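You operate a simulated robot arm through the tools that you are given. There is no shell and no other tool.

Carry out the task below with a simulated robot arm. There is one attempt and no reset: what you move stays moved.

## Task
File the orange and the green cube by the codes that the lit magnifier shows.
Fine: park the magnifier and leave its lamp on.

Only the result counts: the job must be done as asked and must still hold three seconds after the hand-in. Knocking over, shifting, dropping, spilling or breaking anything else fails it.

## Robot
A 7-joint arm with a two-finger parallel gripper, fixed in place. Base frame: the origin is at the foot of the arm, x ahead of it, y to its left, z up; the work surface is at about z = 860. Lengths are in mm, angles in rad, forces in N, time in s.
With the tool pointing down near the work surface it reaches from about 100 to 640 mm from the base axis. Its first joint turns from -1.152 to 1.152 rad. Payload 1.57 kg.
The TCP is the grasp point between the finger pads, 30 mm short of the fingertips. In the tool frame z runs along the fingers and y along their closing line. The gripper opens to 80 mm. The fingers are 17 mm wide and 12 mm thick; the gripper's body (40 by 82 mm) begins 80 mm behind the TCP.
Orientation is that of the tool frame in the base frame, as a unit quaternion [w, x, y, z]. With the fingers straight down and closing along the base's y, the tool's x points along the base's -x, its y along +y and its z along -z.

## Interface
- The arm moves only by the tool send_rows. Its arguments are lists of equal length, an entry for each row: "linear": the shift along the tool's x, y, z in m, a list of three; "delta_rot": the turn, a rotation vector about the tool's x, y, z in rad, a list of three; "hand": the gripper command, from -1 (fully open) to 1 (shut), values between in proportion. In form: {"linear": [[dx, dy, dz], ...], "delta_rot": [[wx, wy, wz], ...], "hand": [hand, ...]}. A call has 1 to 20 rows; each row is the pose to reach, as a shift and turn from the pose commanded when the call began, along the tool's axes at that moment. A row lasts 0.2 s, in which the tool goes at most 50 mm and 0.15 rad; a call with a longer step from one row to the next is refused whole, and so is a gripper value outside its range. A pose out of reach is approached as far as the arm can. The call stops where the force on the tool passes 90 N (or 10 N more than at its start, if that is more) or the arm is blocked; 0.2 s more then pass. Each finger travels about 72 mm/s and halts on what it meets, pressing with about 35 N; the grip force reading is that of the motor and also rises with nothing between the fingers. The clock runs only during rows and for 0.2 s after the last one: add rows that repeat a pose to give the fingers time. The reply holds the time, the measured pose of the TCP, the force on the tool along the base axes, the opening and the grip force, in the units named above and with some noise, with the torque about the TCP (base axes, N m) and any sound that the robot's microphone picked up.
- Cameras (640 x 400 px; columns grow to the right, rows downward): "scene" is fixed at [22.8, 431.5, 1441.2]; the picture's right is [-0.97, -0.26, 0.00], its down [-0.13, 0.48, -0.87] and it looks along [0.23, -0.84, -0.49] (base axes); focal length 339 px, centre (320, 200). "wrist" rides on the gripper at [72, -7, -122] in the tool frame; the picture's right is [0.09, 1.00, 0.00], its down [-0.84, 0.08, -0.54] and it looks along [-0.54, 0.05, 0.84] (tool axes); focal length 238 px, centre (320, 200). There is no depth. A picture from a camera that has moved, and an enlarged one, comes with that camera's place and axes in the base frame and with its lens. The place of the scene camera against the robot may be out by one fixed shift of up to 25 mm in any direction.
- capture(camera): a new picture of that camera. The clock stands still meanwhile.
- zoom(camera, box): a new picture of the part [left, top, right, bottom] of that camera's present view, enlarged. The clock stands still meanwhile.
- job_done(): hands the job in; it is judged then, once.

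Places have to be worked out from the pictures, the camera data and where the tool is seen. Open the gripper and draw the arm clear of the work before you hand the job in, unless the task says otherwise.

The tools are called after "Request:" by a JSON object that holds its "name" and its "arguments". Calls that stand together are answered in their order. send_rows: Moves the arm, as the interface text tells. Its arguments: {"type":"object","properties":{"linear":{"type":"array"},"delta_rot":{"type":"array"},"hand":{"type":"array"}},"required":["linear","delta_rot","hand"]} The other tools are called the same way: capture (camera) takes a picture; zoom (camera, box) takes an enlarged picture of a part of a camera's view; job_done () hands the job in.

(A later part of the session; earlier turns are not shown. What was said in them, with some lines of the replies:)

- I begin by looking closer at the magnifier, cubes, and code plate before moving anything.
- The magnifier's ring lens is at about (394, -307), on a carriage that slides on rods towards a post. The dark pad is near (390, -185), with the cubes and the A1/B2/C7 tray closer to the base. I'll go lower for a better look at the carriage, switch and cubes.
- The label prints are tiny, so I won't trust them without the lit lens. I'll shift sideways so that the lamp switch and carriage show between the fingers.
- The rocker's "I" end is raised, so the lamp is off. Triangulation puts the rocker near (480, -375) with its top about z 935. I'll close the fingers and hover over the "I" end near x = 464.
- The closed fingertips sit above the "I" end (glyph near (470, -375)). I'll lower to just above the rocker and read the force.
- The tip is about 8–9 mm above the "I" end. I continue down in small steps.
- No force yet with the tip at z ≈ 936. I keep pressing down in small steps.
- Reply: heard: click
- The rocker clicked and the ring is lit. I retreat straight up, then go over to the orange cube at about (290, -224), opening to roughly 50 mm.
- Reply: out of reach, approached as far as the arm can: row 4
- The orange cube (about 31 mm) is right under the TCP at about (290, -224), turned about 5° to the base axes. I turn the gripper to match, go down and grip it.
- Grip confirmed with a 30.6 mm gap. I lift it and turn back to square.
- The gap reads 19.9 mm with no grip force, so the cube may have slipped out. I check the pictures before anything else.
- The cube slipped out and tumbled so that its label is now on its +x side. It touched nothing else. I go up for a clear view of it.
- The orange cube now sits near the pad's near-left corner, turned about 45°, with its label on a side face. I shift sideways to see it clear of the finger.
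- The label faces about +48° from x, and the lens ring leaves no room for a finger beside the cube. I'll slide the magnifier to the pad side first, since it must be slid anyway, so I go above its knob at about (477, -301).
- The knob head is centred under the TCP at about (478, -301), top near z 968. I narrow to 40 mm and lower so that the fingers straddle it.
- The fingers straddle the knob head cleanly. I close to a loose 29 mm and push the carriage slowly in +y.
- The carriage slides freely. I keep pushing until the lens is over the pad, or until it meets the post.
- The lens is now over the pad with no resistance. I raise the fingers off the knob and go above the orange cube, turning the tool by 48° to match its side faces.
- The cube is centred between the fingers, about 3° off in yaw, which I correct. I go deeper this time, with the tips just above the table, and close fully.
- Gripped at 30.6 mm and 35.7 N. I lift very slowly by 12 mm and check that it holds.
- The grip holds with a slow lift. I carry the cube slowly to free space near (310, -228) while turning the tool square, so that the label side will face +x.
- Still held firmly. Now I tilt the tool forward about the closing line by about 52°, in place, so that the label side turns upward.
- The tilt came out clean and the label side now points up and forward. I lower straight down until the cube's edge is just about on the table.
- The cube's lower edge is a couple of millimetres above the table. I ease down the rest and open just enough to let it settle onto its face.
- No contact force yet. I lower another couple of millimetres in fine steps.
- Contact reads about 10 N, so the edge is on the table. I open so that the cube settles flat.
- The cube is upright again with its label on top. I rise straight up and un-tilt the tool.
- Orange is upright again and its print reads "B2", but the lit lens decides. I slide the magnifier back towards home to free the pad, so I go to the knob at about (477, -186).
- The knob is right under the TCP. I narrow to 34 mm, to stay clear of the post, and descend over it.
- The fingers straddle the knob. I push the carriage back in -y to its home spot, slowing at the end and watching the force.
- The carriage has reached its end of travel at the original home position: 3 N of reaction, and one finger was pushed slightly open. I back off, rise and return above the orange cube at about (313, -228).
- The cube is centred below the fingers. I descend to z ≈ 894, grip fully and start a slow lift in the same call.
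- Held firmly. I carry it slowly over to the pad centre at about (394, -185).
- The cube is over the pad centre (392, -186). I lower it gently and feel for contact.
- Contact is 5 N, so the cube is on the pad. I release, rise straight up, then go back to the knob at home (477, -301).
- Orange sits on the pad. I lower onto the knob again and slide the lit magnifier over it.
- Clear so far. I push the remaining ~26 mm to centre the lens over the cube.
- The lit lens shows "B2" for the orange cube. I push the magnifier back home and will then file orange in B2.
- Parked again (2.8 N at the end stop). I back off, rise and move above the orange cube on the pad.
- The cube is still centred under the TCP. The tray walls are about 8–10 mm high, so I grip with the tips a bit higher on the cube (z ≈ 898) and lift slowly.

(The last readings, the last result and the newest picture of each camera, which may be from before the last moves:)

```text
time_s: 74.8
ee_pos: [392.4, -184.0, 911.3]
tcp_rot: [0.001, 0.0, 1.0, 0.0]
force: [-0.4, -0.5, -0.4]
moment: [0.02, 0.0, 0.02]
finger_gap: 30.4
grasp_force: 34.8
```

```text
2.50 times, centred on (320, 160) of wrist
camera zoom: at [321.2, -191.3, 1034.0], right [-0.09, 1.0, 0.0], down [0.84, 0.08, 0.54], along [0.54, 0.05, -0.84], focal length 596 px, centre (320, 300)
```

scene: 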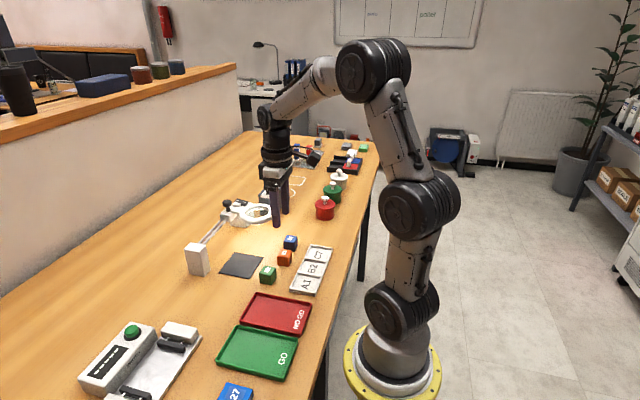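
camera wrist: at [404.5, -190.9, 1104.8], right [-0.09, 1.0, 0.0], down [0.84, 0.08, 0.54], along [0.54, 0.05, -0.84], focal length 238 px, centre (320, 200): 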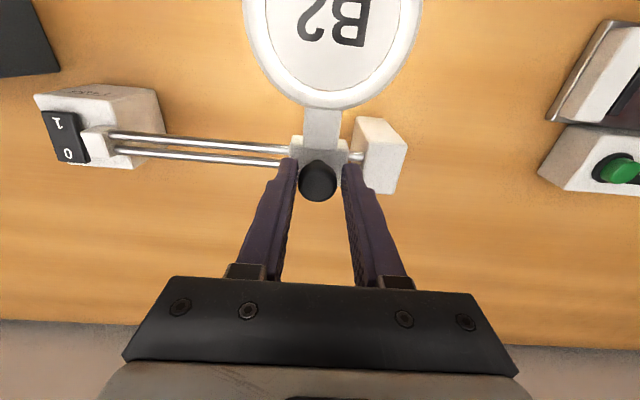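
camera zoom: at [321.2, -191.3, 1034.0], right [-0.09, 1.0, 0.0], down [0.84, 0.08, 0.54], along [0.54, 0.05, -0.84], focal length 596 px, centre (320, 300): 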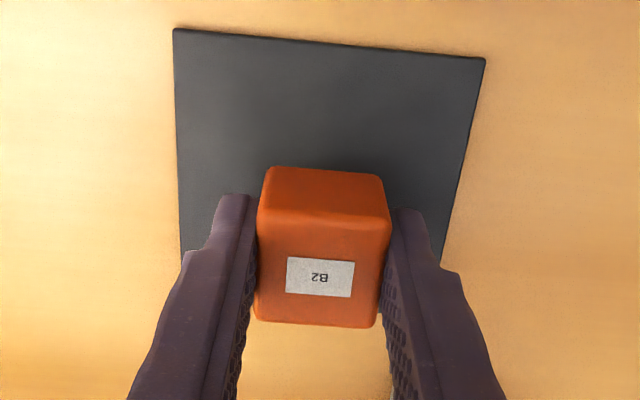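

Held well. I lift it further and carry it slowly towards the B2 slot at about (212, -215).

Request:
{"name": "send_rows", "arguments": {"linear": [[0, 0, -0.004], [0, 0, -0.01], [0, 0, -0.017], [0.002, -0.0003, -0.024], [0.007, -0.0012, -0.03], [0.016, -0.0027, -0.034], [0.028, -0.0047, -0.034], [0.041, -0.0069, -0.034], [0.054, -0.009, -0.034], [0.067, -0.0112, -0.034], [0.08, -0.0134, -0.034], [0.093, -0.0156, -0.034], [0.106, -0.0177, -0.034], [0.119, -0.0199, -0.034], [0.131, -0.0219, -0.034], [0.142, -0.0238, -0.034], [0.152, -0.0254, -0.034], [0.16, -0.0268, -0.034], [0.165, -0.0276, -0.034], [0.165, -0.0276, -0.034]], "delta_rot": [[0, 0, 0], [0, 0, 0], [0, 0, 0], [0, 0, 0], [0, 0, 0], [0, 0, 0], [0, 0, 0], [0, 0, 0], [0, 0, 0], [0, 0, 0], [0, 0, 0], [0, 0, 0], [0, 0, 0], [0, 0, 0], [0, 0, 0], [0, 0, 0], [0, 0, 0], [0, 0, 0], [0, 0, 0], [0, 0, 0]], "hand": [1, 1, 1, 1, 1, 1, 1, 1, 1, 1, 1, 1, 1, 1, 1, 1, 1, 1, 1, 1]}}

Request:
{"name": "capture", "arguments": {"camera": "wrist"}}

Request:
{"name": "zoom", "arguments": {"camera": "scene", "box": [230, 190, 350, 300]}}

```text
time_s: 79.0
ee_pos: [227.5, -213.6, 946.3]
tcp_rot: [0.001, 0.0, 1.0, 0.0]
force: [-0.3, 0.3, 0.2]
moment: [-0.01, 0.02, 0.0]
finger_gap: 30.3
grasp_force: 35.0
```

```text
taken
camera wrist: at [155.8, -219.6, 1067.8], right [-0.09, 1.0, 0.0], down [0.84, 0.08, 0.54], along [0.54, 0.05, -0.84], focal length 238 px, centre (320, 200)
```

wrist: 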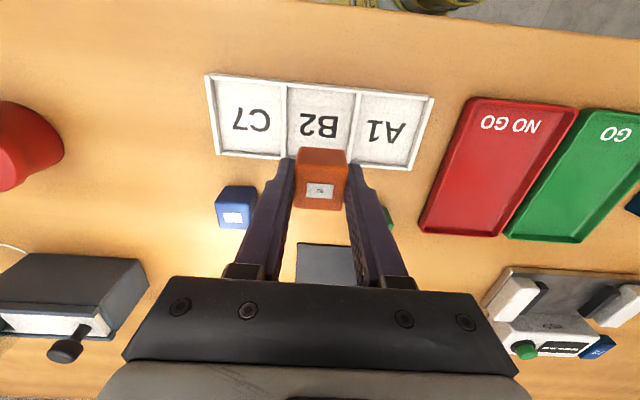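

```text
3.64 times, centred on (290, 245) of scene
camera zoom: at [22.8, 431.5, 1441.2], right [-0.97, -0.26, 0.0], down [-0.13, 0.48, -0.87], along [0.23, -0.84, -0.49], focal length 1233 px, centre (429, 36)
```

zoom: 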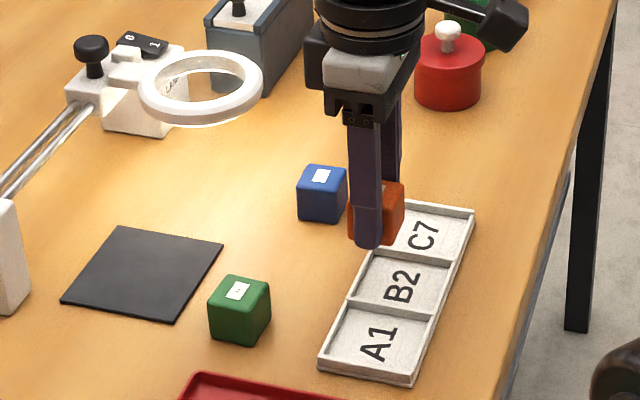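

I zoom on the tray to fix the slot centres before lowering.

Request:
{"name": "zoom", "arguments": {"camera": "wrist", "box": [195, 60, 445, 200]}}

```text
2.56 times, centred on (320, 130) of wrist
camera zoom: at [155.8, -219.6, 1067.8], right [-0.09, 1.0, 0.0], down [0.84, 0.08, 0.54], along [0.54, 0.05, -0.84], focal length 610 px, centre (320, 379)
```

zoom: 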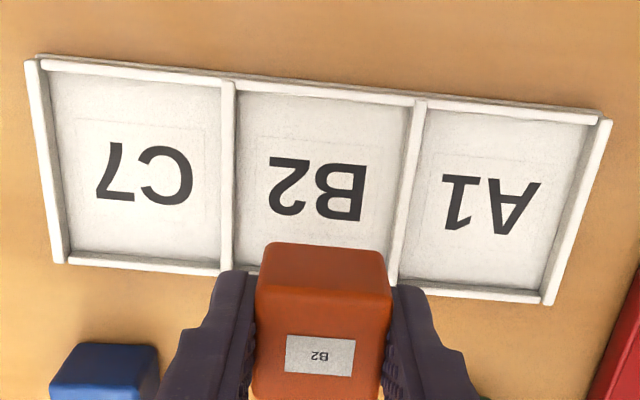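

The tray spans x 182–244 with dividers at y ≈ -244 and -187, so the B2 centre is (213, -215.5). I shift there and lower until the tips are just above the rims.

Request:
{"name": "send_rows", "arguments": {"linear": [[0.003, -0.0005, 0], [0.008, -0.0015, 0], [0.013, -0.0025, 0], [0.015, -0.0028, 0.003], [0.015, -0.0028, 0.01], [0.015, -0.0028, 0.018], [0.015, -0.0028, 0.026], [0.015, -0.0028, 0.034], [0.015, -0.0028, 0.039], [0.015, -0.0028, 0.042], [0.015, -0.0028, 0.042]], "delta_rot": [[0, 0, 0], [0, 0, 0], [0, 0, 0], [0, 0, 0], [0, 0, 0], [0, 0, 0], [0, 0, 0], [0, 0, 0], [0, 0, 0], [0, 0, 0], [0, 0, 0]], "hand": [1, 1, 1, 1, 1, 1, 1, 1, 1, 1, 1]}}

Request:
{"name": "zoom", "arguments": {"camera": "wrist", "box": [195, 60, 445, 220]}}

Request:
{"name": "zoom", "arguments": {"camera": "scene", "box": [270, 220, 350, 300]}}

```text
time_s: 81.4
ee_pos: [213.8, -214.4, 903.4]
tcp_rot: [0.0, 0.0, 1.0, 0.0]
force: [0.4, -0.7, -0.9]
moment: [-0.03, 0.02, 0.0]
finger_gap: 30.7
grasp_force: 35.1
```

```text
2.50 times, centred on (320, 140) of wrist
camera zoom: at [141.0, -222.3, 1025.9], right [-0.09, 1.0, 0.0], down [0.84, 0.08, 0.54], along [0.54, 0.05, -0.84], focal length 596 px, centre (320, 350)
```

zoom: 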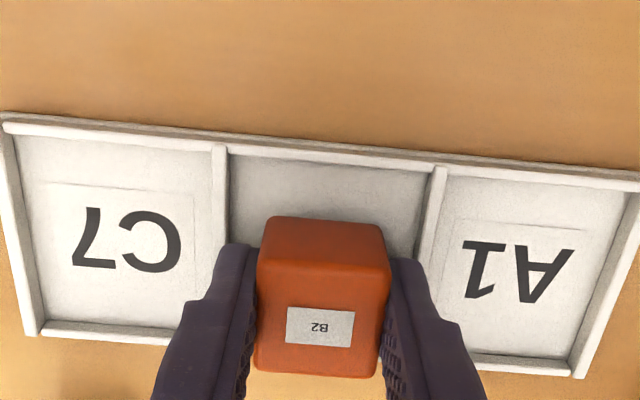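

```text
5.00 times, centred on (310, 260) of scene
camera zoom: at [22.8, 431.5, 1441.2], right [-0.97, -0.26, 0.0], down [-0.13, 0.48, -0.87], along [0.23, -0.84, -0.49], focal length 1696 px, centre (370, -100)
```

zoom: 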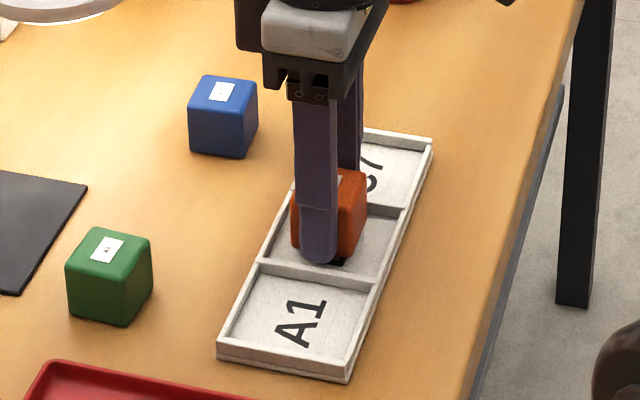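

The cube is inside the B2 outline with the fingertips just above the dividers. I ease down 1.5 mm, open a little to let it settle, then rise.

Request:
{"name": "send_rows", "arguments": {"linear": [[0, 0, 0.0015], [0, 0, 0.0015], [0, 0, 0.0015], [0, 0, 0.0015]], "delta_rot": [[0, 0, 0], [0, 0, 0], [0, 0, 0], [0, 0, 0]], "hand": [1, 0.05, 0.05, 0.05]}}

Request:
{"name": "zoom", "arguments": {"camera": "wrist", "box": [195, 60, 445, 220]}}

Request:
{"name": "zoom", "arguments": {"camera": "scene", "box": [270, 220, 350, 300]}}

```text
time_s: 82.4
ee_pos: [213.0, -215.3, 903.4]
tcp_rot: [0.0, -0.001, 1.0, 0.0]
force: [-0.1, 0.3, -0.2]
moment: [-0.02, 0.0, 0.0]
finger_gap: 37.9
grasp_force: 0.1
```

```text
2.50 times, centred on (320, 140) of wrist
camera zoom: at [141.0, -222.3, 1024.6], right [-0.09, 1.0, 0.0], down [0.84, 0.08, 0.54], along [0.54, 0.05, -0.84], focal length 596 px, centre (320, 350)
```

zoom: 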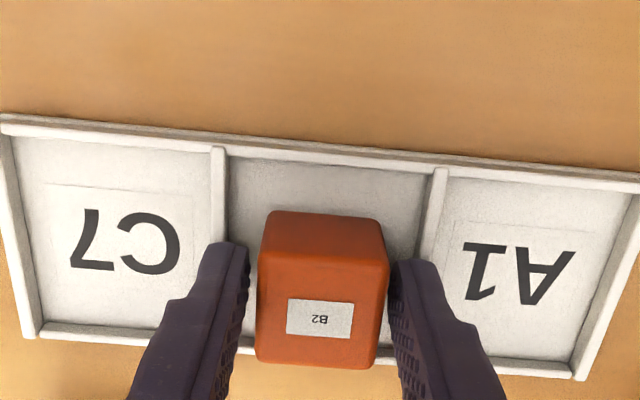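

```text
5.00 times, centred on (310, 260) of scene
camera zoom: at [22.8, 431.5, 1441.2], right [-0.97, -0.26, 0.0], down [-0.13, 0.48, -0.87], along [0.23, -0.84, -0.49], focal length 1696 px, centre (370, -100)
```

zoom: 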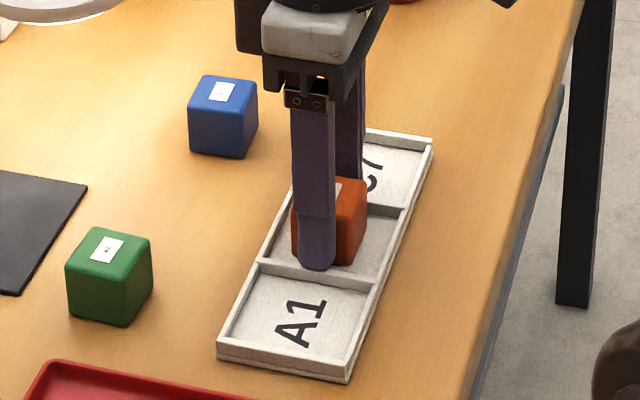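

Released at 38 mm and the cube dropped a few millimetres into the slot. I rise straight up and check.

Request:
{"name": "send_rows", "arguments": {"linear": [[0, 0, -0.005], [0, 0, -0.02], [0, 0, -0.05], [0, 0, -0.09], [0, 0, -0.12], [0, 0, -0.12]], "delta_rot": [[0, 0, 0], [0, 0, 0], [0, 0, 0], [0, 0, 0], [0, 0, 0], [0, 0, 0]], "hand": [0.05, 0.05, 0.05, 0.05, 0.05, 0.05]}}

Request:
{"name": "capture", "arguments": {"camera": "wrist"}}

Request:
{"name": "zoom", "arguments": {"camera": "scene", "box": [250, 220, 350, 300]}}

```text
time_s: 83.8
ee_pos: [212.8, -214.2, 1022.8]
tcp_rot: [0.0, 0.0, 1.0, 0.0]
force: [-0.5, 0.8, -0.1]
moment: [0.04, 0.02, 0.02]
finger_gap: 38.0
grasp_force: 0.1
```

```text
taken
camera wrist: at [141.9, -222.2, 1145.6], right [-0.09, 1.0, 0.0], down [0.84, 0.08, 0.54], along [0.54, 0.05, -0.84], focal length 238 px, centre (320, 200)
```

wrist: 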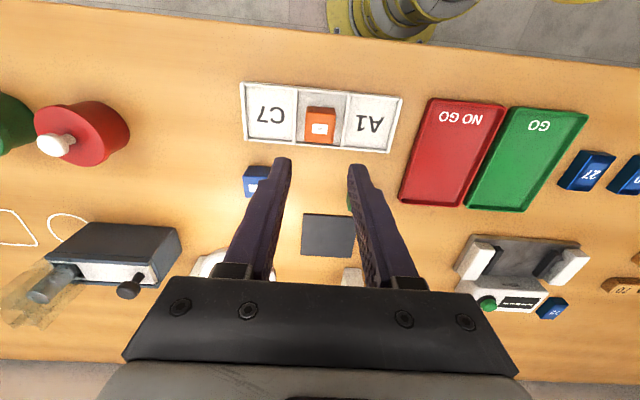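

```text
5.00 times, centred on (300, 260) of scene
camera zoom: at [22.8, 431.5, 1441.2], right [-0.97, -0.26, 0.0], down [-0.13, 0.48, -0.87], along [0.23, -0.84, -0.49], focal length 1696 px, centre (420, -100)
```

zoom: 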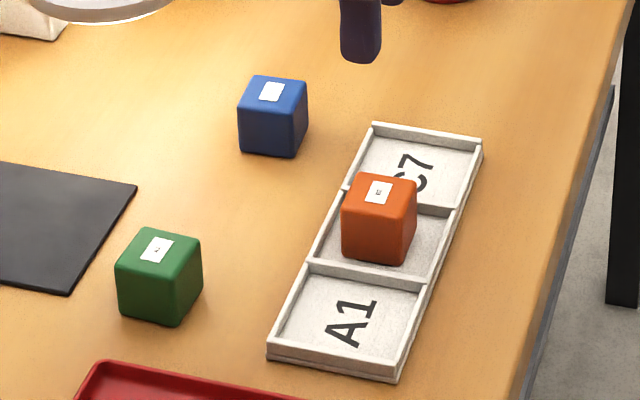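

Orange sits level in the B2 slot. Now I go above the green cube at about (306, -151).

Request:
{"name": "send_rows", "arguments": {"linear": [[-0.03, 0.02, 0], [-0.06, 0.042, 0], [-0.09, 0.062, 0.01], [-0.0925, 0.064, 0.04], [-0.0925, 0.064, 0.045], [-0.0925, 0.064, 0.045]], "delta_rot": [[0, 0, 0], [0, 0, 0], [0, 0, 0], [0, 0, 0], [0, 0, 0], [0, 0, 0]], "hand": [-0.2, -0.2, -0.2, -0.2, -0.2, -0.2]}}

Request:
{"name": "capture", "arguments": {"camera": "wrist"}}

Request:
{"name": "zoom", "arguments": {"camera": "wrist", "box": [240, 80, 400, 180]}}

```text
time_s: 85.2
ee_pos: [306.2, -151.4, 977.9]
tcp_rot: [0.001, -0.001, 1.0, 0.0]
force: [-0.1, -0.6, -0.5]
moment: [0.01, 0.01, 0.01]
finger_gap: 48.0
grasp_force: 0.1
```

```text
taken
camera wrist: at [234.1, -158.5, 1099.2], right [-0.09, 1.0, 0.0], down [0.84, 0.08, 0.54], along [0.54, 0.05, -0.84], focal length 238 px, centre (320, 200)
```

wrist: 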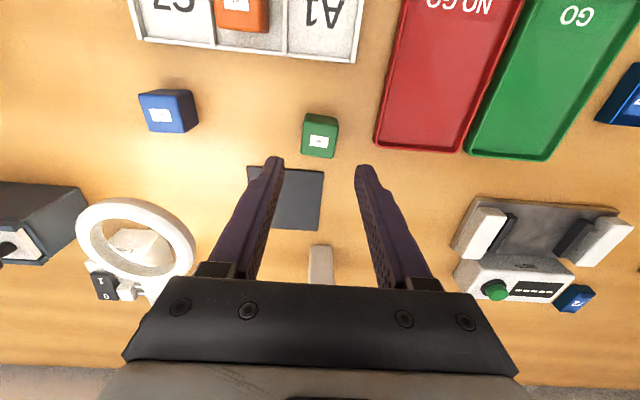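

```text
4.00 times, centred on (320, 130) of wrist
camera zoom: at [234.1, -158.5, 1099.2], right [-0.09, 1.0, 0.0], down [0.84, 0.08, 0.54], along [0.54, 0.05, -0.84], focal length 953 px, centre (320, 480)
```

zoom: 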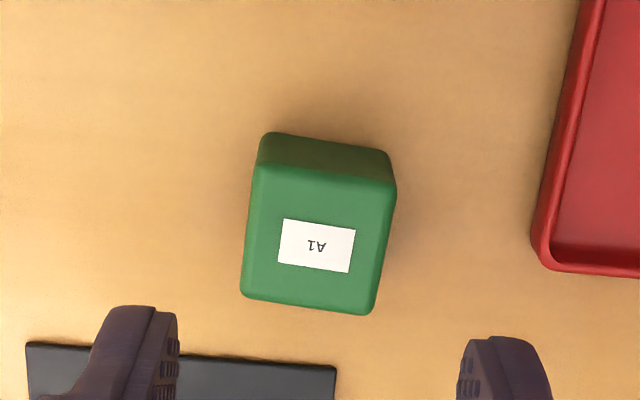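

Green is at about (304.6, -152.5), turned about -3.5°. I align the gripper to it, go down, grip and lift slowly.

Request:
{"name": "send_rows", "arguments": {"linear": [[0.0016, -0.0013, 0.03], [0.0016, -0.0013, 0.06], [0.0016, -0.0013, 0.076], [0.0016, -0.0013, 0.0815], [0.0016, -0.0013, 0.0815], [0.0016, -0.0013, 0.0815], [0.0016, -0.0013, 0.0815], [0.0016, -0.0013, 0.0815], [0.0016, -0.0013, 0.0805], [0.0016, -0.0013, 0.079], [0.0016, -0.0013, 0.077], [0.0016, -0.0013, 0.074], [0.0016, -0.0013, 0.071], [0.0016, -0.0013, 0.068], [0.0016, -0.0013, 0.068]], "delta_rot": [[0, 0, 0.06], [0, 0, 0.06], [0, 0, 0.06], [0, 0, 0.06], [0, 0, 0.06], [0, 0, 0.06], [0, 0, 0.06], [0, 0, 0.06], [0, 0, 0.06], [0, 0, 0.06], [0, 0, 0.06], [0, 0, 0.06], [0, 0, 0.06], [0, 0, 0.06], [0, 0, 0.06]], "hand": [-0.2, -0.2, -0.2, -0.2, 1, 1, 1, 1, 1, 1, 1, 1, 1, 1, 1]}}

Request:
{"name": "zoom", "arguments": {"camera": "wrist", "box": [220, 80, 420, 240]}}

Request:
{"name": "zoom", "arguments": {"camera": "scene", "box": [230, 220, 330, 300]}}

```text
time_s: 88.4
ee_pos: [304.2, -152.9, 910.3]
tcp_rot: [0.0, 0.03, 1.0, -0.001]
force: [0.3, -0.4, 0.7]
moment: [-0.03, -0.04, 0.0]
finger_gap: 30.6
grasp_force: 34.9
```

```text
2.50 times, centred on (320, 160) of wrist
camera zoom: at [232.2, -155.0, 1031.7], right [-0.03, 1.0, 0.0], down [0.84, 0.03, 0.54], along [0.54, 0.02, -0.84], focal length 596 px, centre (320, 300)
```

zoom: 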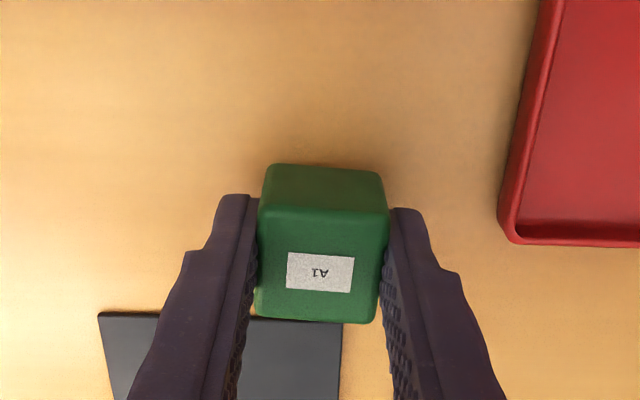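

```text
5.00 times, centred on (280, 260) of scene
camera zoom: at [22.8, 431.5, 1441.2], right [-0.97, -0.26, 0.0], down [-0.13, 0.48, -0.87], along [0.23, -0.84, -0.49], focal length 1696 px, centre (520, -100)
```

zoom: 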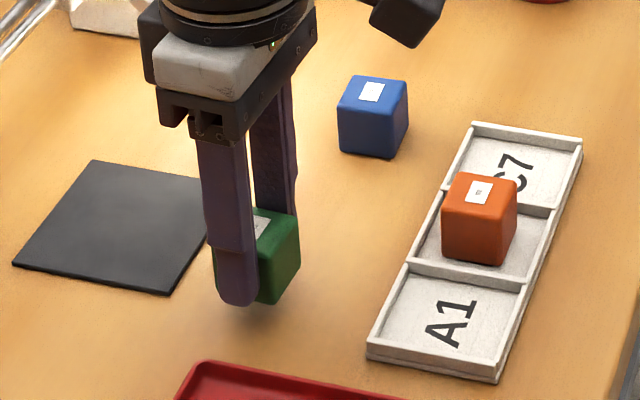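

Held at 30.6 mm. I carry it slowly to the pad centre and square it up.

Request:
{"name": "send_rows", "arguments": {"linear": [[-0.001, -0.0003, -0.004], [-0.004, -0.0012, -0.009], [-0.01, -0.003, -0.014], [-0.02, -0.0059, -0.018], [-0.031, -0.0092, -0.02], [-0.043, -0.0128, -0.02], [-0.055, -0.0163, -0.02], [-0.067, -0.0199, -0.02], [-0.077, -0.0229, -0.02], [-0.085, -0.0252, -0.02], [-0.09, -0.0267, -0.02], [-0.0913, -0.0271, -0.02], [-0.0913, -0.0271, -0.02]], "delta_rot": [[0, 0, 0], [0, 0, 0], [0, 0, -0.01], [0, 0, -0.02], [0, 0, -0.03], [0, 0, -0.04], [0, 0, -0.05], [0, 0, -0.06], [0, 0, -0.06], [0, 0, -0.06], [0, 0, -0.06], [0, 0, -0.06], [0, 0, -0.06]], "hand": [1, 1, 1, 1, 1, 1, 1, 1, 1, 1, 1, 1, 1]}}

Request:
{"name": "zoom", "arguments": {"camera": "scene", "box": [190, 200, 310, 290]}}

```text
time_s: 91.2
ee_pos: [393.7, -186.0, 928.2]
tcp_rot: [-0.001, 0.001, 1.0, 0.0]
force: [0.0, 0.4, 0.7]
moment: [0.02, 0.02, 0.04]
finger_gap: 30.2
grasp_force: 35.0
```

```text
4.44 times, centred on (250, 245) of scene
camera zoom: at [22.8, 431.5, 1441.2], right [-0.97, -0.26, 0.0], down [-0.13, 0.48, -0.87], along [0.23, -0.84, -0.49], focal length 1507 px, centre (631, 0)
```

zoom: 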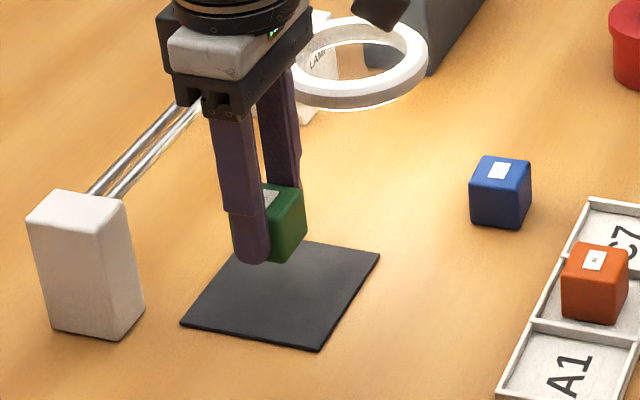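

Over the pad. I lower gently until contact.

Request:
{"name": "send_rows", "arguments": {"linear": [[0, 0, 0.005], [0, 0, 0.012], [0, 0, 0.019], [0, 0, 0.025], [0, 0, 0.029], [0, 0, 0.0305], [0, 0, 0.0312], [0, 0, 0.0312]], "delta_rot": [[0, 0, 0], [0, 0, 0], [0, 0, 0], [0, 0, 0], [0, 0, 0], [0, 0, 0], [0, 0, 0], [0, 0, 0]], "hand": [1, 1, 1, 1, 1, 1, 1, 1]}}

```text
time_s: 93.0
ee_pos: [393.5, -184.5, 898.9]
tcp_rot: [0.001, -0.001, 1.0, -0.001]
force: [-3.9, 3.0, 15.9]
moment: [0.09, 0.17, -0.01]
finger_gap: 30.7
grasp_force: 34.7
```

Firm contact. I release, rise, and go over to the knob at home.

Request:
{"name": "send_rows", "arguments": {"linear": [[0, 0, -0.001], [0, 0, -0.001], [0, 0, -0.001], [0, 0, -0.01], [0, 0, -0.04], [0, 0, -0.08], [0, 0, -0.12], [0, 0, -0.165], [-0.02, -0.03, -0.165], [-0.045, -0.062, -0.165], [-0.065, -0.092, -0.165], [-0.0832, -0.1165, -0.155], [-0.0832, -0.1165, -0.155]], "delta_rot": [[0, 0, 0], [0, 0, 0], [0, 0, 0], [0, 0, 0], [0, 0, 0], [0, 0, 0], [0, 0, 0], [0, 0, 0], [0, 0, 0], [0, 0, 0], [0, 0, 0], [0, 0, 0], [0, 0, 0]], "hand": [-0.2, -0.2, -0.2, -0.2, -0.2, -0.2, -0.2, -0.2, 0, 0, 0, 0, 0]}}

Request:
{"name": "zoom", "arguments": {"camera": "wrist", "box": [220, 60, 420, 200]}}

Request:
{"name": "zoom", "arguments": {"camera": "scene", "box": [170, 150, 310, 290]}}

```text
time_s: 95.8
ee_pos: [477.9, -300.9, 1051.9]
tcp_rot: [0.0, 0.0, 1.0, 0.0]
force: [-0.1, -0.1, 1.0]
moment: [0.0, -0.03, 0.01]
finger_gap: 40.1
grasp_force: 0.0
```

```text
2.86 times, centred on (320, 130) of wrist
camera zoom: at [405.2, -308.5, 1174.3], right [-0.09, 1.0, 0.0], down [0.84, 0.08, 0.54], along [0.54, 0.05, -0.84], focal length 681 px, centre (320, 400)
```

zoom: 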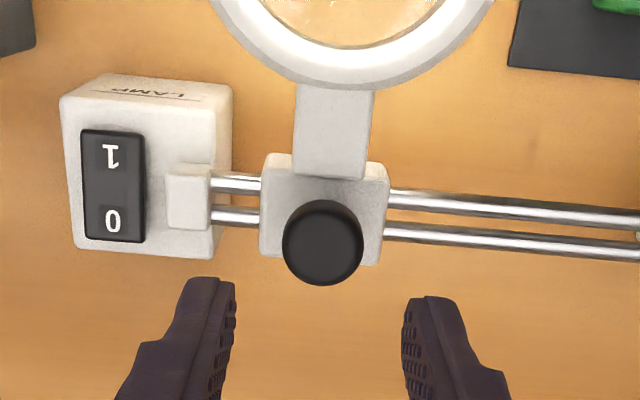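

```text
2.86 times, centred on (240, 220) of scene
camera zoom: at [22.8, 431.5, 1441.2], right [-0.97, -0.26, 0.0], down [-0.13, 0.48, -0.87], along [0.23, -0.84, -0.49], focal length 969 px, centre (549, 143)
```

zoom: 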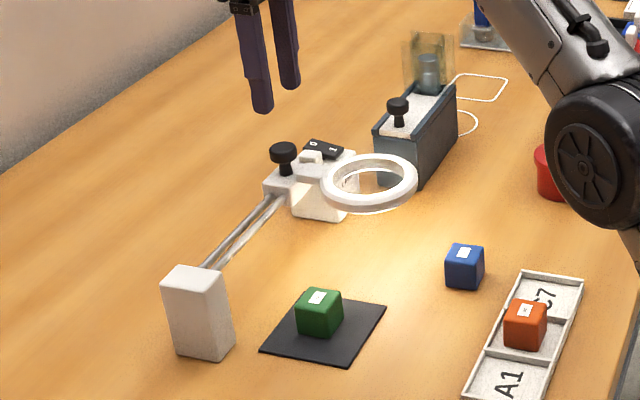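

Green is on the pad. I lower onto the knob and slide the lens over it.

Request:
{"name": "send_rows", "arguments": {"linear": [[0, 0.0005, 0.02], [0, 0.0005, 0.045], [0, 0.0005, 0.062], [0, 0.0005, 0.07], [0, 0.0005, 0.07], [0, 0.006, 0.07], [0, 0.014, 0.07], [0, 0.023, 0.07], [0, 0.032, 0.07], [0, 0.041, 0.07], [0, 0.05, 0.07], [0, 0.059, 0.07], [0, 0.068, 0.07], [0, 0.077, 0.07], [0, 0.086, 0.07], [0, 0.095, 0.07], [0, 0.103, 0.07], [0, 0.11, 0.07], [0, 0.1155, 0.07], [0, 0.1175, 0.07]], "delta_rot": [[0, 0, 0], [0, 0, 0], [0, 0, 0], [0, 0, 0], [0, 0, 0], [0, 0, 0], [0, 0, 0], [0, 0, 0], [0, 0, 0], [0, 0, 0], [0, 0, 0], [0, 0, 0], [0, 0, 0], [0, 0, 0], [0, 0, 0], [0, 0, 0], [0, 0, 0], [0, 0, 0], [0, 0, 0], [0, 0, 0]], "hand": [0, 0, 0, 0, 0.27, 0.27, 0.27, 0.27, 0.27, 0.27, 0.27, 0.27, 0.27, 0.27, 0.27, 0.27, 0.27, 0.27, 0.27, 0.27]}}

Request:
{"name": "zoom", "arguments": {"camera": "scene", "box": [200, 210, 280, 280]}}

Request:
{"name": "capture", "arguments": {"camera": "wrist"}}

```text
time_s: 100.0
ee_pos: [477.1, -184.4, 984.1]
tcp_rot: [0.0, 0.0, 1.0, -0.001]
force: [1.0, -0.1, 0.2]
moment: [-0.04, 0.01, 0.01]
finger_gap: 29.3
grasp_force: 0.0
```

```text
5.71 times, centred on (240, 245) of scene
camera zoom: at [22.8, 431.5, 1441.2], right [-0.97, -0.26, 0.0], down [-0.13, 0.48, -0.87], along [0.23, -0.84, -0.49], focal length 1938 px, centre (777, -57)
```

zoom: 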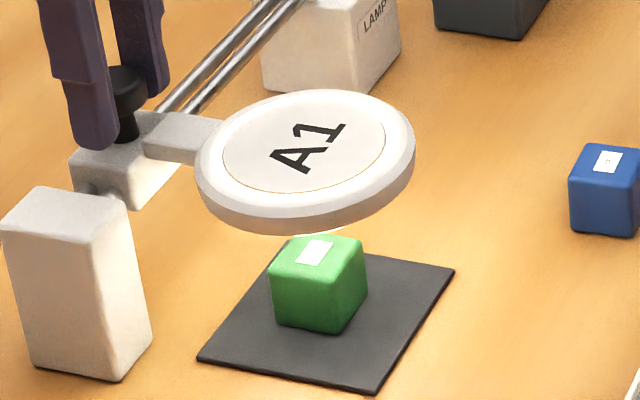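

```text
taken
camera wrist: at [404.8, -190.6, 1105.7], right [-0.09, 1.0, 0.0], down [0.84, 0.08, 0.54], along [0.54, 0.05, -0.84], focal length 238 px, centre (320, 200)
```

wrist: 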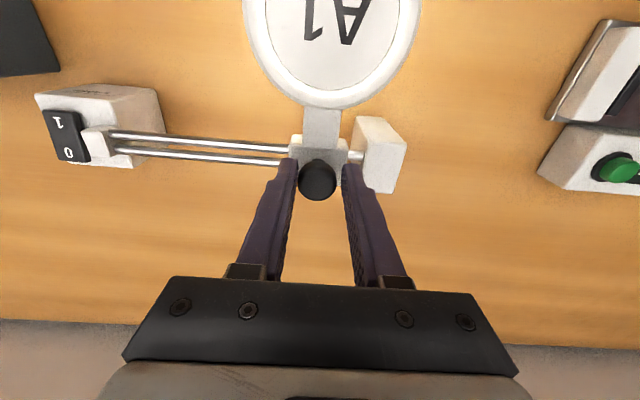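

The lit lens shows "A1" for green. I push the magnifier back to its parked end position.

Request:
{"name": "send_rows", "arguments": {"linear": [[0, -0.006, 0], [0, -0.014, 0], [0, -0.022, 0], [0, -0.03, 0], [0, -0.038, 0], [0, -0.046, 0], [0, -0.054, 0], [0, -0.062, 0], [0, -0.07, 0], [0, -0.078, 0], [0, -0.086, 0], [0, -0.094, 0], [0, -0.102, 0], [0, -0.109, 0], [0, -0.114, 0], [0, -0.117, 0], [0, -0.1195, 0], [0, -0.1205, 0], [0, -0.1205, 0]], "delta_rot": [[0, 0, 0], [0, 0, 0], [0, 0, 0], [0, 0, 0], [0, 0, 0], [0, 0, 0], [0, 0, 0], [0, 0, 0], [0, 0, 0], [0, 0, 0], [0, 0, 0], [0, 0, 0], [0, 0, 0], [0, 0, 0], [0, 0, 0], [0, 0, 0], [0, 0, 0], [0, 0, 0], [0, 0, 0]], "hand": [0.27, 0.27, 0.27, 0.27, 0.27, 0.27, 0.27, 0.27, 0.27, 0.27, 0.27, 0.27, 0.27, 0.27, 0.27, 0.27, 0.27, 0.27, 0.27]}}

Request:
{"name": "zoom", "arguments": {"camera": "scene", "box": [170, 160, 310, 290]}}

Request:
{"name": "zoom", "arguments": {"camera": "wrist", "box": [220, 60, 420, 200]}}

```text
time_s: 104.0
ee_pos: [475.5, -304.2, 983.5]
tcp_rot: [0.0, 0.0, 1.0, 0.0]
force: [-0.2, 5.0, -0.5]
moment: [0.08, 0.03, 0.01]
finger_gap: 32.7
grasp_force: 2.2
```

```text
3.08 times, centred on (240, 225) of scene
camera zoom: at [22.8, 431.6, 1441.1], right [-0.97, -0.26, 0.0], down [-0.13, 0.48, -0.87], along [0.23, -0.84, -0.49], focal length 1044 px, centre (566, 123)
```

zoom: 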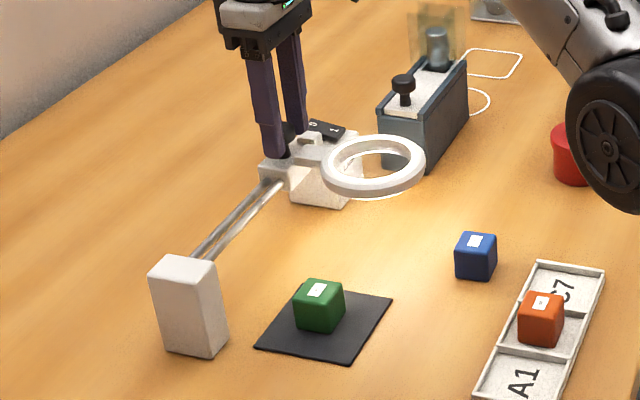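

```text
2.86 times, centred on (320, 130) of wrist
camera zoom: at [404.8, -310.8, 1105.3], right [-0.09, 1.0, 0.0], down [0.84, 0.08, 0.54], along [0.54, 0.05, -0.84], focal length 681 px, centre (320, 400)
```

zoom: 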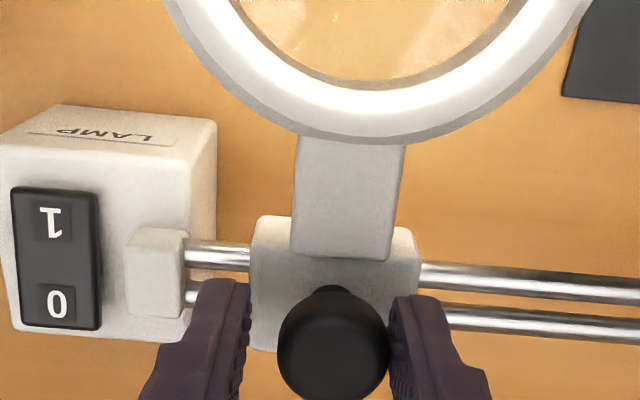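

Parked: 5 N against the end stop, lamp still lit. I back off so that neither finger touches the knob, rise, and go above the green cube.

Request:
{"name": "send_rows", "arguments": {"linear": [[0, 0.003, 0], [0, 0.003, 0], [0, 0.003, -0.03], [0, 0.003, -0.07], [0, 0.003, -0.088], [0.02, 0.03, -0.088], [0.042, 0.06, -0.088], [0.063, 0.09, -0.088], [0.0832, 0.1195, -0.08], [0.0832, 0.1195, -0.04], [0.0832, 0.1195, 0.0], [0.0832, 0.1195, 0.01], [0.0832, 0.1195, 0.01]], "delta_rot": [[0, 0, 0], [0, 0, 0], [0, 0, 0], [0, 0, 0], [0, 0, 0], [0, 0, 0], [0, 0, 0], [0, 0, 0], [0, 0, 0], [0, 0, 0], [0, 0, 0], [0, 0, 0], [0, 0, 0]], "hand": [0.2, 0.2, 0.2, 0.2, 0.2, -0.2, -0.2, -0.2, -0.2, -0.2, -0.2, -0.2, -0.2]}}

Request:
{"name": "zoom", "arguments": {"camera": "wrist", "box": [220, 60, 420, 200]}}

Request:
{"name": "zoom", "arguments": {"camera": "scene", "box": [190, 160, 310, 260]}}

```text
time_s: 106.8
ee_pos: [393.0, -185.0, 972.3]
tcp_rot: [0.001, 0.0, 1.0, 0.0]
force: [0.4, -0.6, 0.2]
moment: [0.01, -0.03, 0.01]
finger_gap: 48.1
grasp_force: 0.0
```

```text
2.86 times, centred on (320, 130) of wrist
camera zoom: at [322.0, -192.4, 1095.2], right [-0.09, 1.0, 0.0], down [0.84, 0.08, 0.54], along [0.54, 0.05, -0.84], focal length 681 px, centre (320, 400)
```

zoom: 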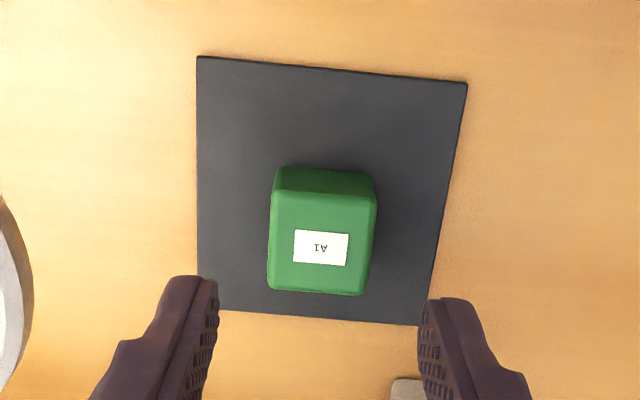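

```text
4.00 times, centred on (250, 210) of scene
camera zoom: at [22.8, 431.5, 1441.2], right [-0.97, -0.26, 0.0], down [-0.13, 0.48, -0.87], along [0.23, -0.84, -0.49], focal length 1357 px, centre (600, 160)
```

zoom: 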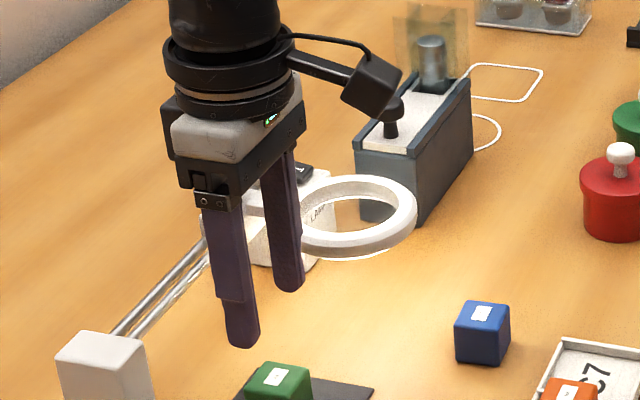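

Green is centred below. Same slow pick as before: descend to z ≈ 898, grip and lift gently.

Request:
{"name": "send_rows", "arguments": {"linear": [[0, 0, 0.03], [0, 0, 0.055], [0, 0, 0.07], [0, 0, 0.0748], [0, 0, 0.0748], [0, 0, 0.0748], [0, 0, 0.0748], [0, 0, 0.0748], [0, 0, 0.0738], [0, 0, 0.0723], [0, 0, 0.0703], [0, 0, 0.0673], [0, 0, 0.0643], [0, 0, 0.0613], [0, 0, 0.0613]], "delta_rot": [[0, 0, 0], [0, 0, 0], [0, 0, 0], [0, 0, 0], [0, 0, 0], [0, 0, 0], [0, 0, 0], [0, 0, 0], [0, 0, 0], [0, 0, 0], [0, 0, 0], [0, 0, 0], [0, 0, 0], [0, 0, 0], [0, 0, 0]], "hand": [-0.2, -0.2, -0.2, -0.2, 1, 1, 1, 1, 1, 1, 1, 1, 1, 1, 1]}}

Request:
{"name": "zoom", "arguments": {"camera": "wrist", "box": [220, 80, 420, 240]}}

```text
time_s: 110.0
ee_pos: [392.6, -185.7, 912.5]
tcp_rot: [0.0, 0.0, 1.0, 0.0]
force: [-0.4, 0.3, -0.8]
moment: [-0.01, 0.01, 0.02]
finger_gap: 30.3
grasp_force: 34.5
```

```text
2.50 times, centred on (320, 160) of wrist
camera zoom: at [321.8, -192.0, 1034.4], right [-0.09, 1.0, 0.0], down [0.84, 0.08, 0.54], along [0.54, 0.05, -0.84], focal length 596 px, centre (320, 300)
```

zoom: 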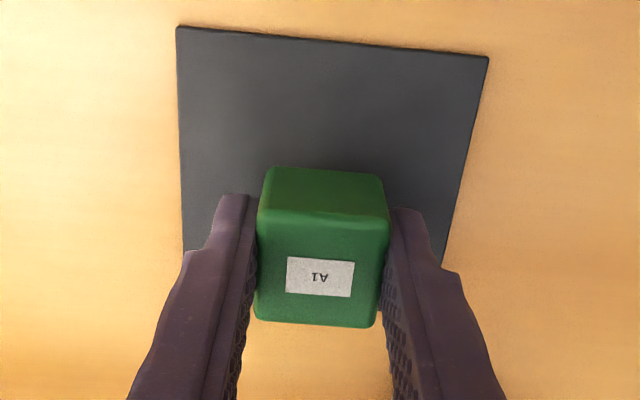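

Held. I carry green slowly to above the A1 slot at about (213, -158).

Request:
{"name": "send_rows", "arguments": {"linear": [[0, 0, -0.004], [0, 0, -0.01], [0, 0, -0.017], [0.002, 0.0003, -0.024], [0.007, 0.001, -0.03], [0.016, 0.0023, -0.034], [0.028, 0.0041, -0.034], [0.041, 0.006, -0.034], [0.054, 0.0079, -0.034], [0.067, 0.0098, -0.034], [0.08, 0.0117, -0.034], [0.093, 0.0136, -0.034], [0.106, 0.0155, -0.034], [0.119, 0.0174, -0.034], [0.132, 0.0193, -0.034], [0.145, 0.0212, -0.034], [0.157, 0.023, -0.034], [0.168, 0.0246, -0.034], [0.176, 0.0258, -0.034], [0.1804, 0.0264, -0.034]], "delta_rot": [[0, 0, 0], [0, 0, 0], [0, 0, 0], [0, 0, 0], [0, 0, 0], [0, 0, 0], [0, 0, 0], [0, 0, 0], [0, 0, 0], [0, 0, 0], [0, 0, 0], [0, 0, 0], [0, 0, 0], [0, 0, 0], [0, 0, 0], [0, 0, 0], [0, 0, 0], [0, 0, 0], [0, 0, 0], [0, 0, 0]], "hand": [1, 1, 1, 1, 1, 1, 1, 1, 1, 1, 1, 1, 1, 1, 1, 1, 1, 1, 1, 1]}}

Request:
{"name": "zoom", "arguments": {"camera": "wrist", "box": [195, 60, 445, 220]}}

Request:
{"name": "zoom", "arguments": {"camera": "scene", "box": [250, 200, 350, 300]}}

```text
time_s: 114.2
ee_pos: [212.7, -158.1, 946.1]
tcp_rot: [0.0, 0.0, 1.0, 0.001]
force: [-0.4, -1.1, 0.1]
moment: [-0.04, 0.04, -0.04]
finger_gap: 30.4
grasp_force: 35.2
```

```text
2.50 times, centred on (320, 140) of wrist
camera zoom: at [141.2, -166.1, 1067.7], right [-0.09, 1.0, 0.0], down [0.84, 0.08, 0.54], along [0.54, 0.05, -0.84], focal length 596 px, centre (320, 350)
```

zoom: 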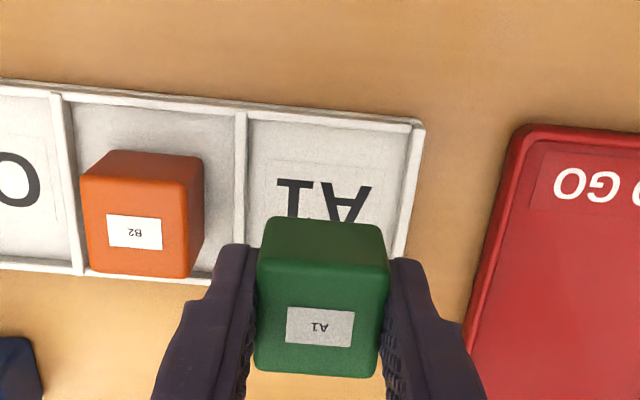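

```text
4.00 times, centred on (300, 250) of scene
camera zoom: at [22.8, 431.5, 1441.2], right [-0.97, -0.26, 0.0], down [-0.13, 0.48, -0.87], along [0.23, -0.84, -0.49], focal length 1357 px, centre (400, 0)
```

zoom: 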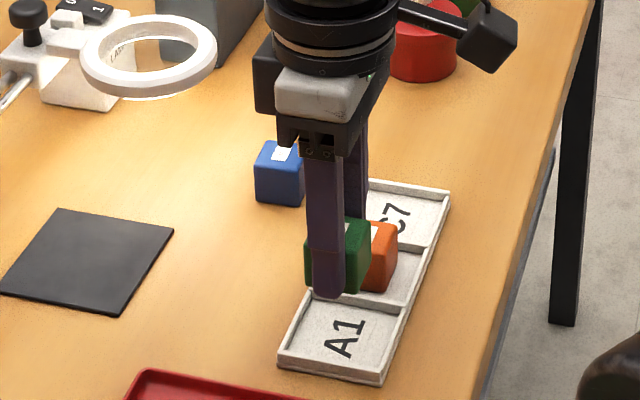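

The A1 slot inner span is y ≈ -185 to -133.5, centre about -159.5. I nudge -1 mm and lower until the tips are just above the rims.

Request:
{"name": "send_rows", "arguments": {"linear": [[0, -0.0005, 0], [0, -0.001, 0.004], [0, -0.001, 0.011], [0, -0.001, 0.019], [0, -0.001, 0.027], [0, -0.001, 0.035], [0, -0.001, 0.04], [0, -0.001, 0.0425], [0, -0.001, 0.0435], [0, -0.001, 0.0435]], "delta_rot": [[0, 0, 0], [0, 0, 0], [0, 0, 0], [0, 0, 0], [0, 0, 0], [0, 0, 0], [0, 0, 0], [0, 0, 0], [0, 0, 0], [0, 0, 0]], "hand": [1, 1, 1, 1, 1, 1, 1, 1, 1, 1]}}

Request:
{"name": "zoom", "arguments": {"camera": "wrist", "box": [195, 60, 445, 220]}}

Request:
{"name": "zoom", "arguments": {"camera": "scene", "box": [270, 220, 350, 300]}}

```text
time_s: 116.4
ee_pos: [212.8, -159.0, 902.7]
tcp_rot: [-0.001, 0.0, 1.0, 0.0]
force: [-0.2, -0.2, -0.8]
moment: [0.01, -0.02, 0.0]
finger_gap: 30.4
grasp_force: 35.2
```

```text
2.50 times, centred on (320, 140) of wrist
camera zoom: at [141.5, -166.3, 1024.6], right [-0.09, 1.0, 0.0], down [0.84, 0.08, 0.54], along [0.54, 0.05, -0.84], focal length 596 px, centre (320, 350)
```

zoom: 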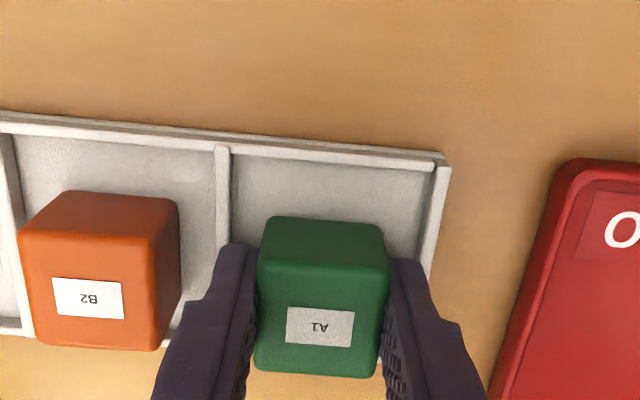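

```text
5.00 times, centred on (310, 260) of scene
camera zoom: at [22.8, 431.5, 1441.2], right [-0.97, -0.26, 0.0], down [-0.13, 0.48, -0.87], along [0.23, -0.84, -0.49], focal length 1696 px, centre (370, -100)
```

zoom: 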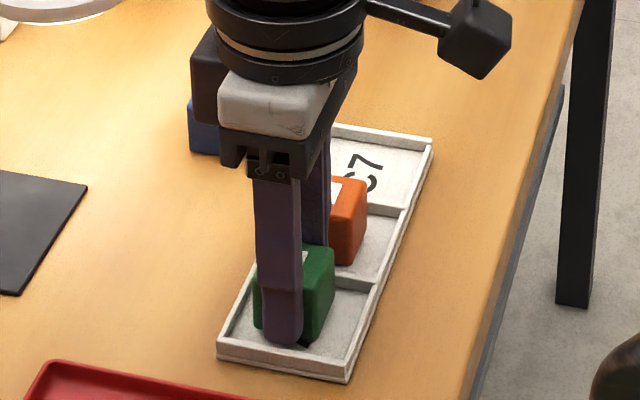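

Well placed over the A1 slot with no contact on the walls. I open slightly to let it settle, then rise straight up.

Request:
{"name": "send_rows", "arguments": {"linear": [[0, 0, 0], [0, 0, 0], [0, 0, 0], [0, 0, -0.005], [0, 0, -0.02], [0, 0, -0.05], [0, 0, -0.09], [0, 0, -0.13], [0, 0, -0.13]], "delta_rot": [[0, 0, 0], [0, 0, 0], [0, 0, 0], [0, 0, 0], [0, 0, 0], [0, 0, 0], [0, 0, 0], [0, 0, 0], [0, 0, 0]], "hand": [0.05, 0.05, 0.05, 0.05, 0.05, 0.05, 0.05, 0.05, 0.05]}}

Request:
{"name": "capture", "arguments": {"camera": "wrist"}}

Request:
{"name": "zoom", "arguments": {"camera": "scene", "box": [250, 220, 350, 300]}}

```text
time_s: 118.4
ee_pos: [213.8, -158.6, 1031.4]
tcp_rot: [0.0, 0.0, 1.0, 0.0]
force: [0.2, 0.0, 0.6]
moment: [0.02, 0.0, 0.01]
finger_gap: 37.9
grasp_force: 0.2
```

```text
taken
camera wrist: at [142.3, -166.3, 1154.3], right [-0.09, 1.0, 0.0], down [0.84, 0.08, 0.54], along [0.54, 0.05, -0.84], focal length 238 px, centre (320, 200)
```

wrist: 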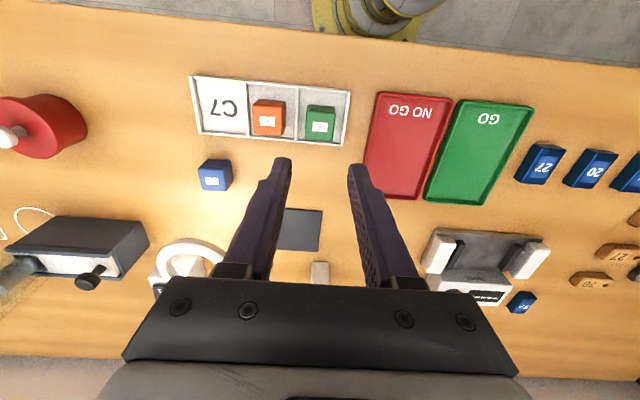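

```text
5.00 times, centred on (300, 260) of scene
camera zoom: at [22.8, 431.5, 1441.2], right [-0.97, -0.26, 0.0], down [-0.13, 0.48, -0.87], along [0.23, -0.84, -0.49], focal length 1696 px, centre (420, -100)
```

zoom: 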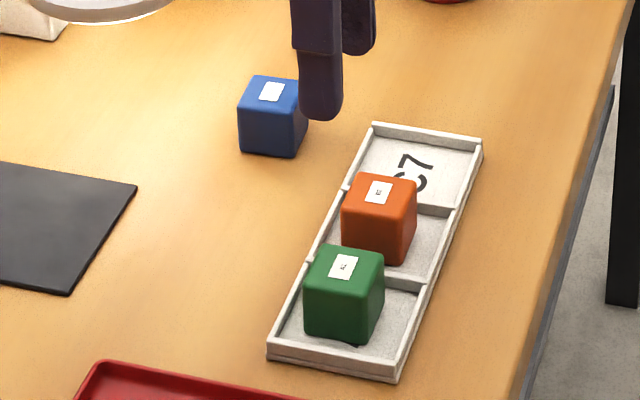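

Both cubes sit in their slots. I zoom in to check that they lie flat, then draw the arm up and clear with the gripper open.

Request:
{"name": "zoom", "arguments": {"camera": "wrist", "box": [180, 60, 380, 200]}}

Request:
{"name": "send_rows", "arguments": {"linear": [[0, 0, -0.04], [0, 0, -0.08], [-0.03, -0.01, -0.11], [-0.06, -0.02, -0.14], [-0.09, -0.025, -0.17], [-0.12, -0.026, -0.2], [-0.12, -0.026, -0.22], [-0.12, -0.026, -0.22]], "delta_rot": [[0, 0, 0], [0, 0, 0], [0, 0, 0], [0, 0, 0], [0, 0, 0], [0, 0, 0], [0, 0, 0], [0, 0, 0]], "hand": [-1, -1, -1, -1, -1, -1, -1, -1]}}

Request:
{"name": "capture", "arguments": {"camera": "scene"}}

Request:
{"name": "zoom", "arguments": {"camera": "scene", "box": [170, 170, 350, 310]}}

Request:
{"name": "capture", "arguments": {"camera": "wrist"}}

```text
2.86 times, centred on (280, 130) of wrist
camera zoom: at [142.3, -166.3, 1154.3], right [-0.09, 1.0, 0.0], down [0.84, 0.08, 0.54], along [0.54, 0.05, -0.84], focal length 681 px, centre (434, 400)
```

zoom: 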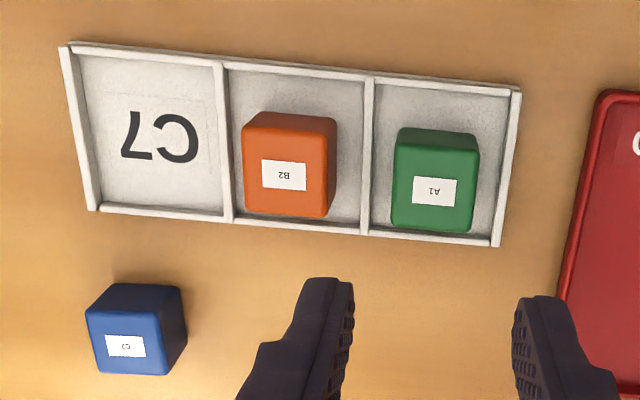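

```text
time_s: 120.2
ee_pos: [333.2, -185.8, 1252.2]
tcp_rot: [0.0, 0.0, 1.0, 0.0]
force: [0.4, -0.8, -0.1]
moment: [0.0, 0.0, 0.0]
finger_gap: 79.8
grasp_force: 0.0
```

```text
taken
```

scene: 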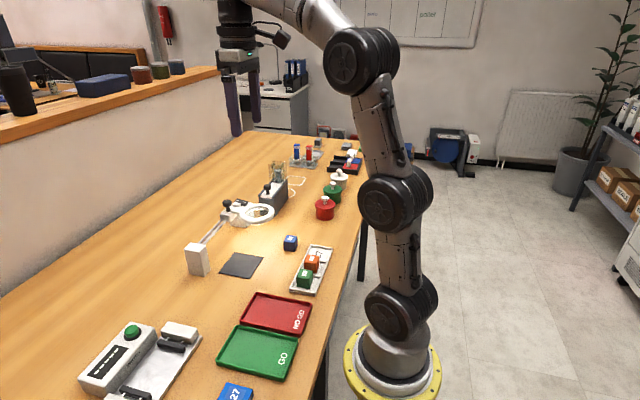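

```text
2.86 times, centred on (260, 240) of scene
camera zoom: at [22.8, 431.5, 1441.2], right [-0.97, -0.26, 0.0], down [-0.13, 0.48, -0.87], along [0.23, -0.84, -0.49], focal length 969 px, centre (491, 86)
```

zoom: 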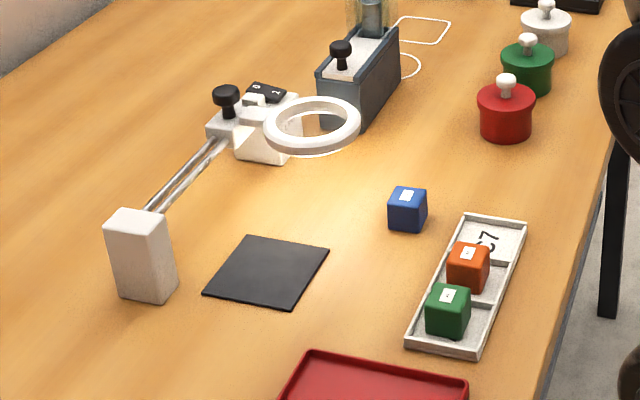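

```text
taken
camera wrist: at [262.1, -192.3, 1374.7], right [-0.09, 1.0, 0.0], down [0.84, 0.08, 0.54], along [0.54, 0.05, -0.84], focal length 238 px, centre (320, 200)
```

wrist: 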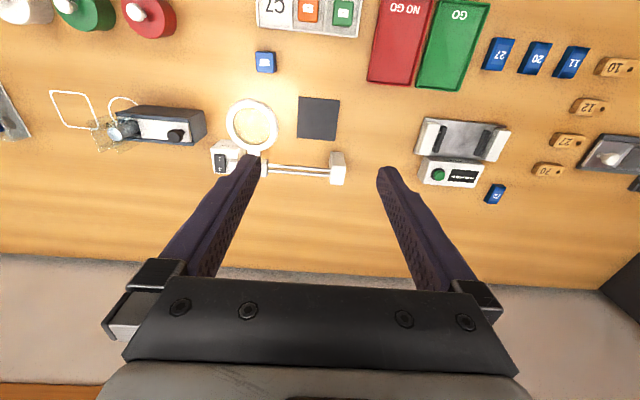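

Everything checks out in the final pictures:
- Orange is flat in B2 and green in A1, matching the lit lens readings.
- The magnifier is back at its home end and the lamp is lit.
- The blue cube and the pad are where they started.
- The gripper is open and the arm is clear.

I hand the job in.

Request:
{"name": "job_done", "arguments": {}}

```text
The job is handed in.
```

The orange cube is filed in B2 and the green cube in A1, the codes the lit magnifier showed for each. The magnifier is back at its home end stop with its lamp on. The gripper is open and the arm is clear of the work.

- **Dropped cube:** the orange cube slipped out of the gripper on my first fast lift and tumbled onto its side. It touched nothing else. I set it upright again with the label on top, and from then on lifted both cubes slowly.
- **Small drop into the slots:** I let go of each cube about 5 mm above the tray floor, because the fingertips would have hit the slot walls any lower. Both cubes lie flat in the final pictures.

The blue cube and the pad are where they started, and I saw nothing else moved in the final pictures.
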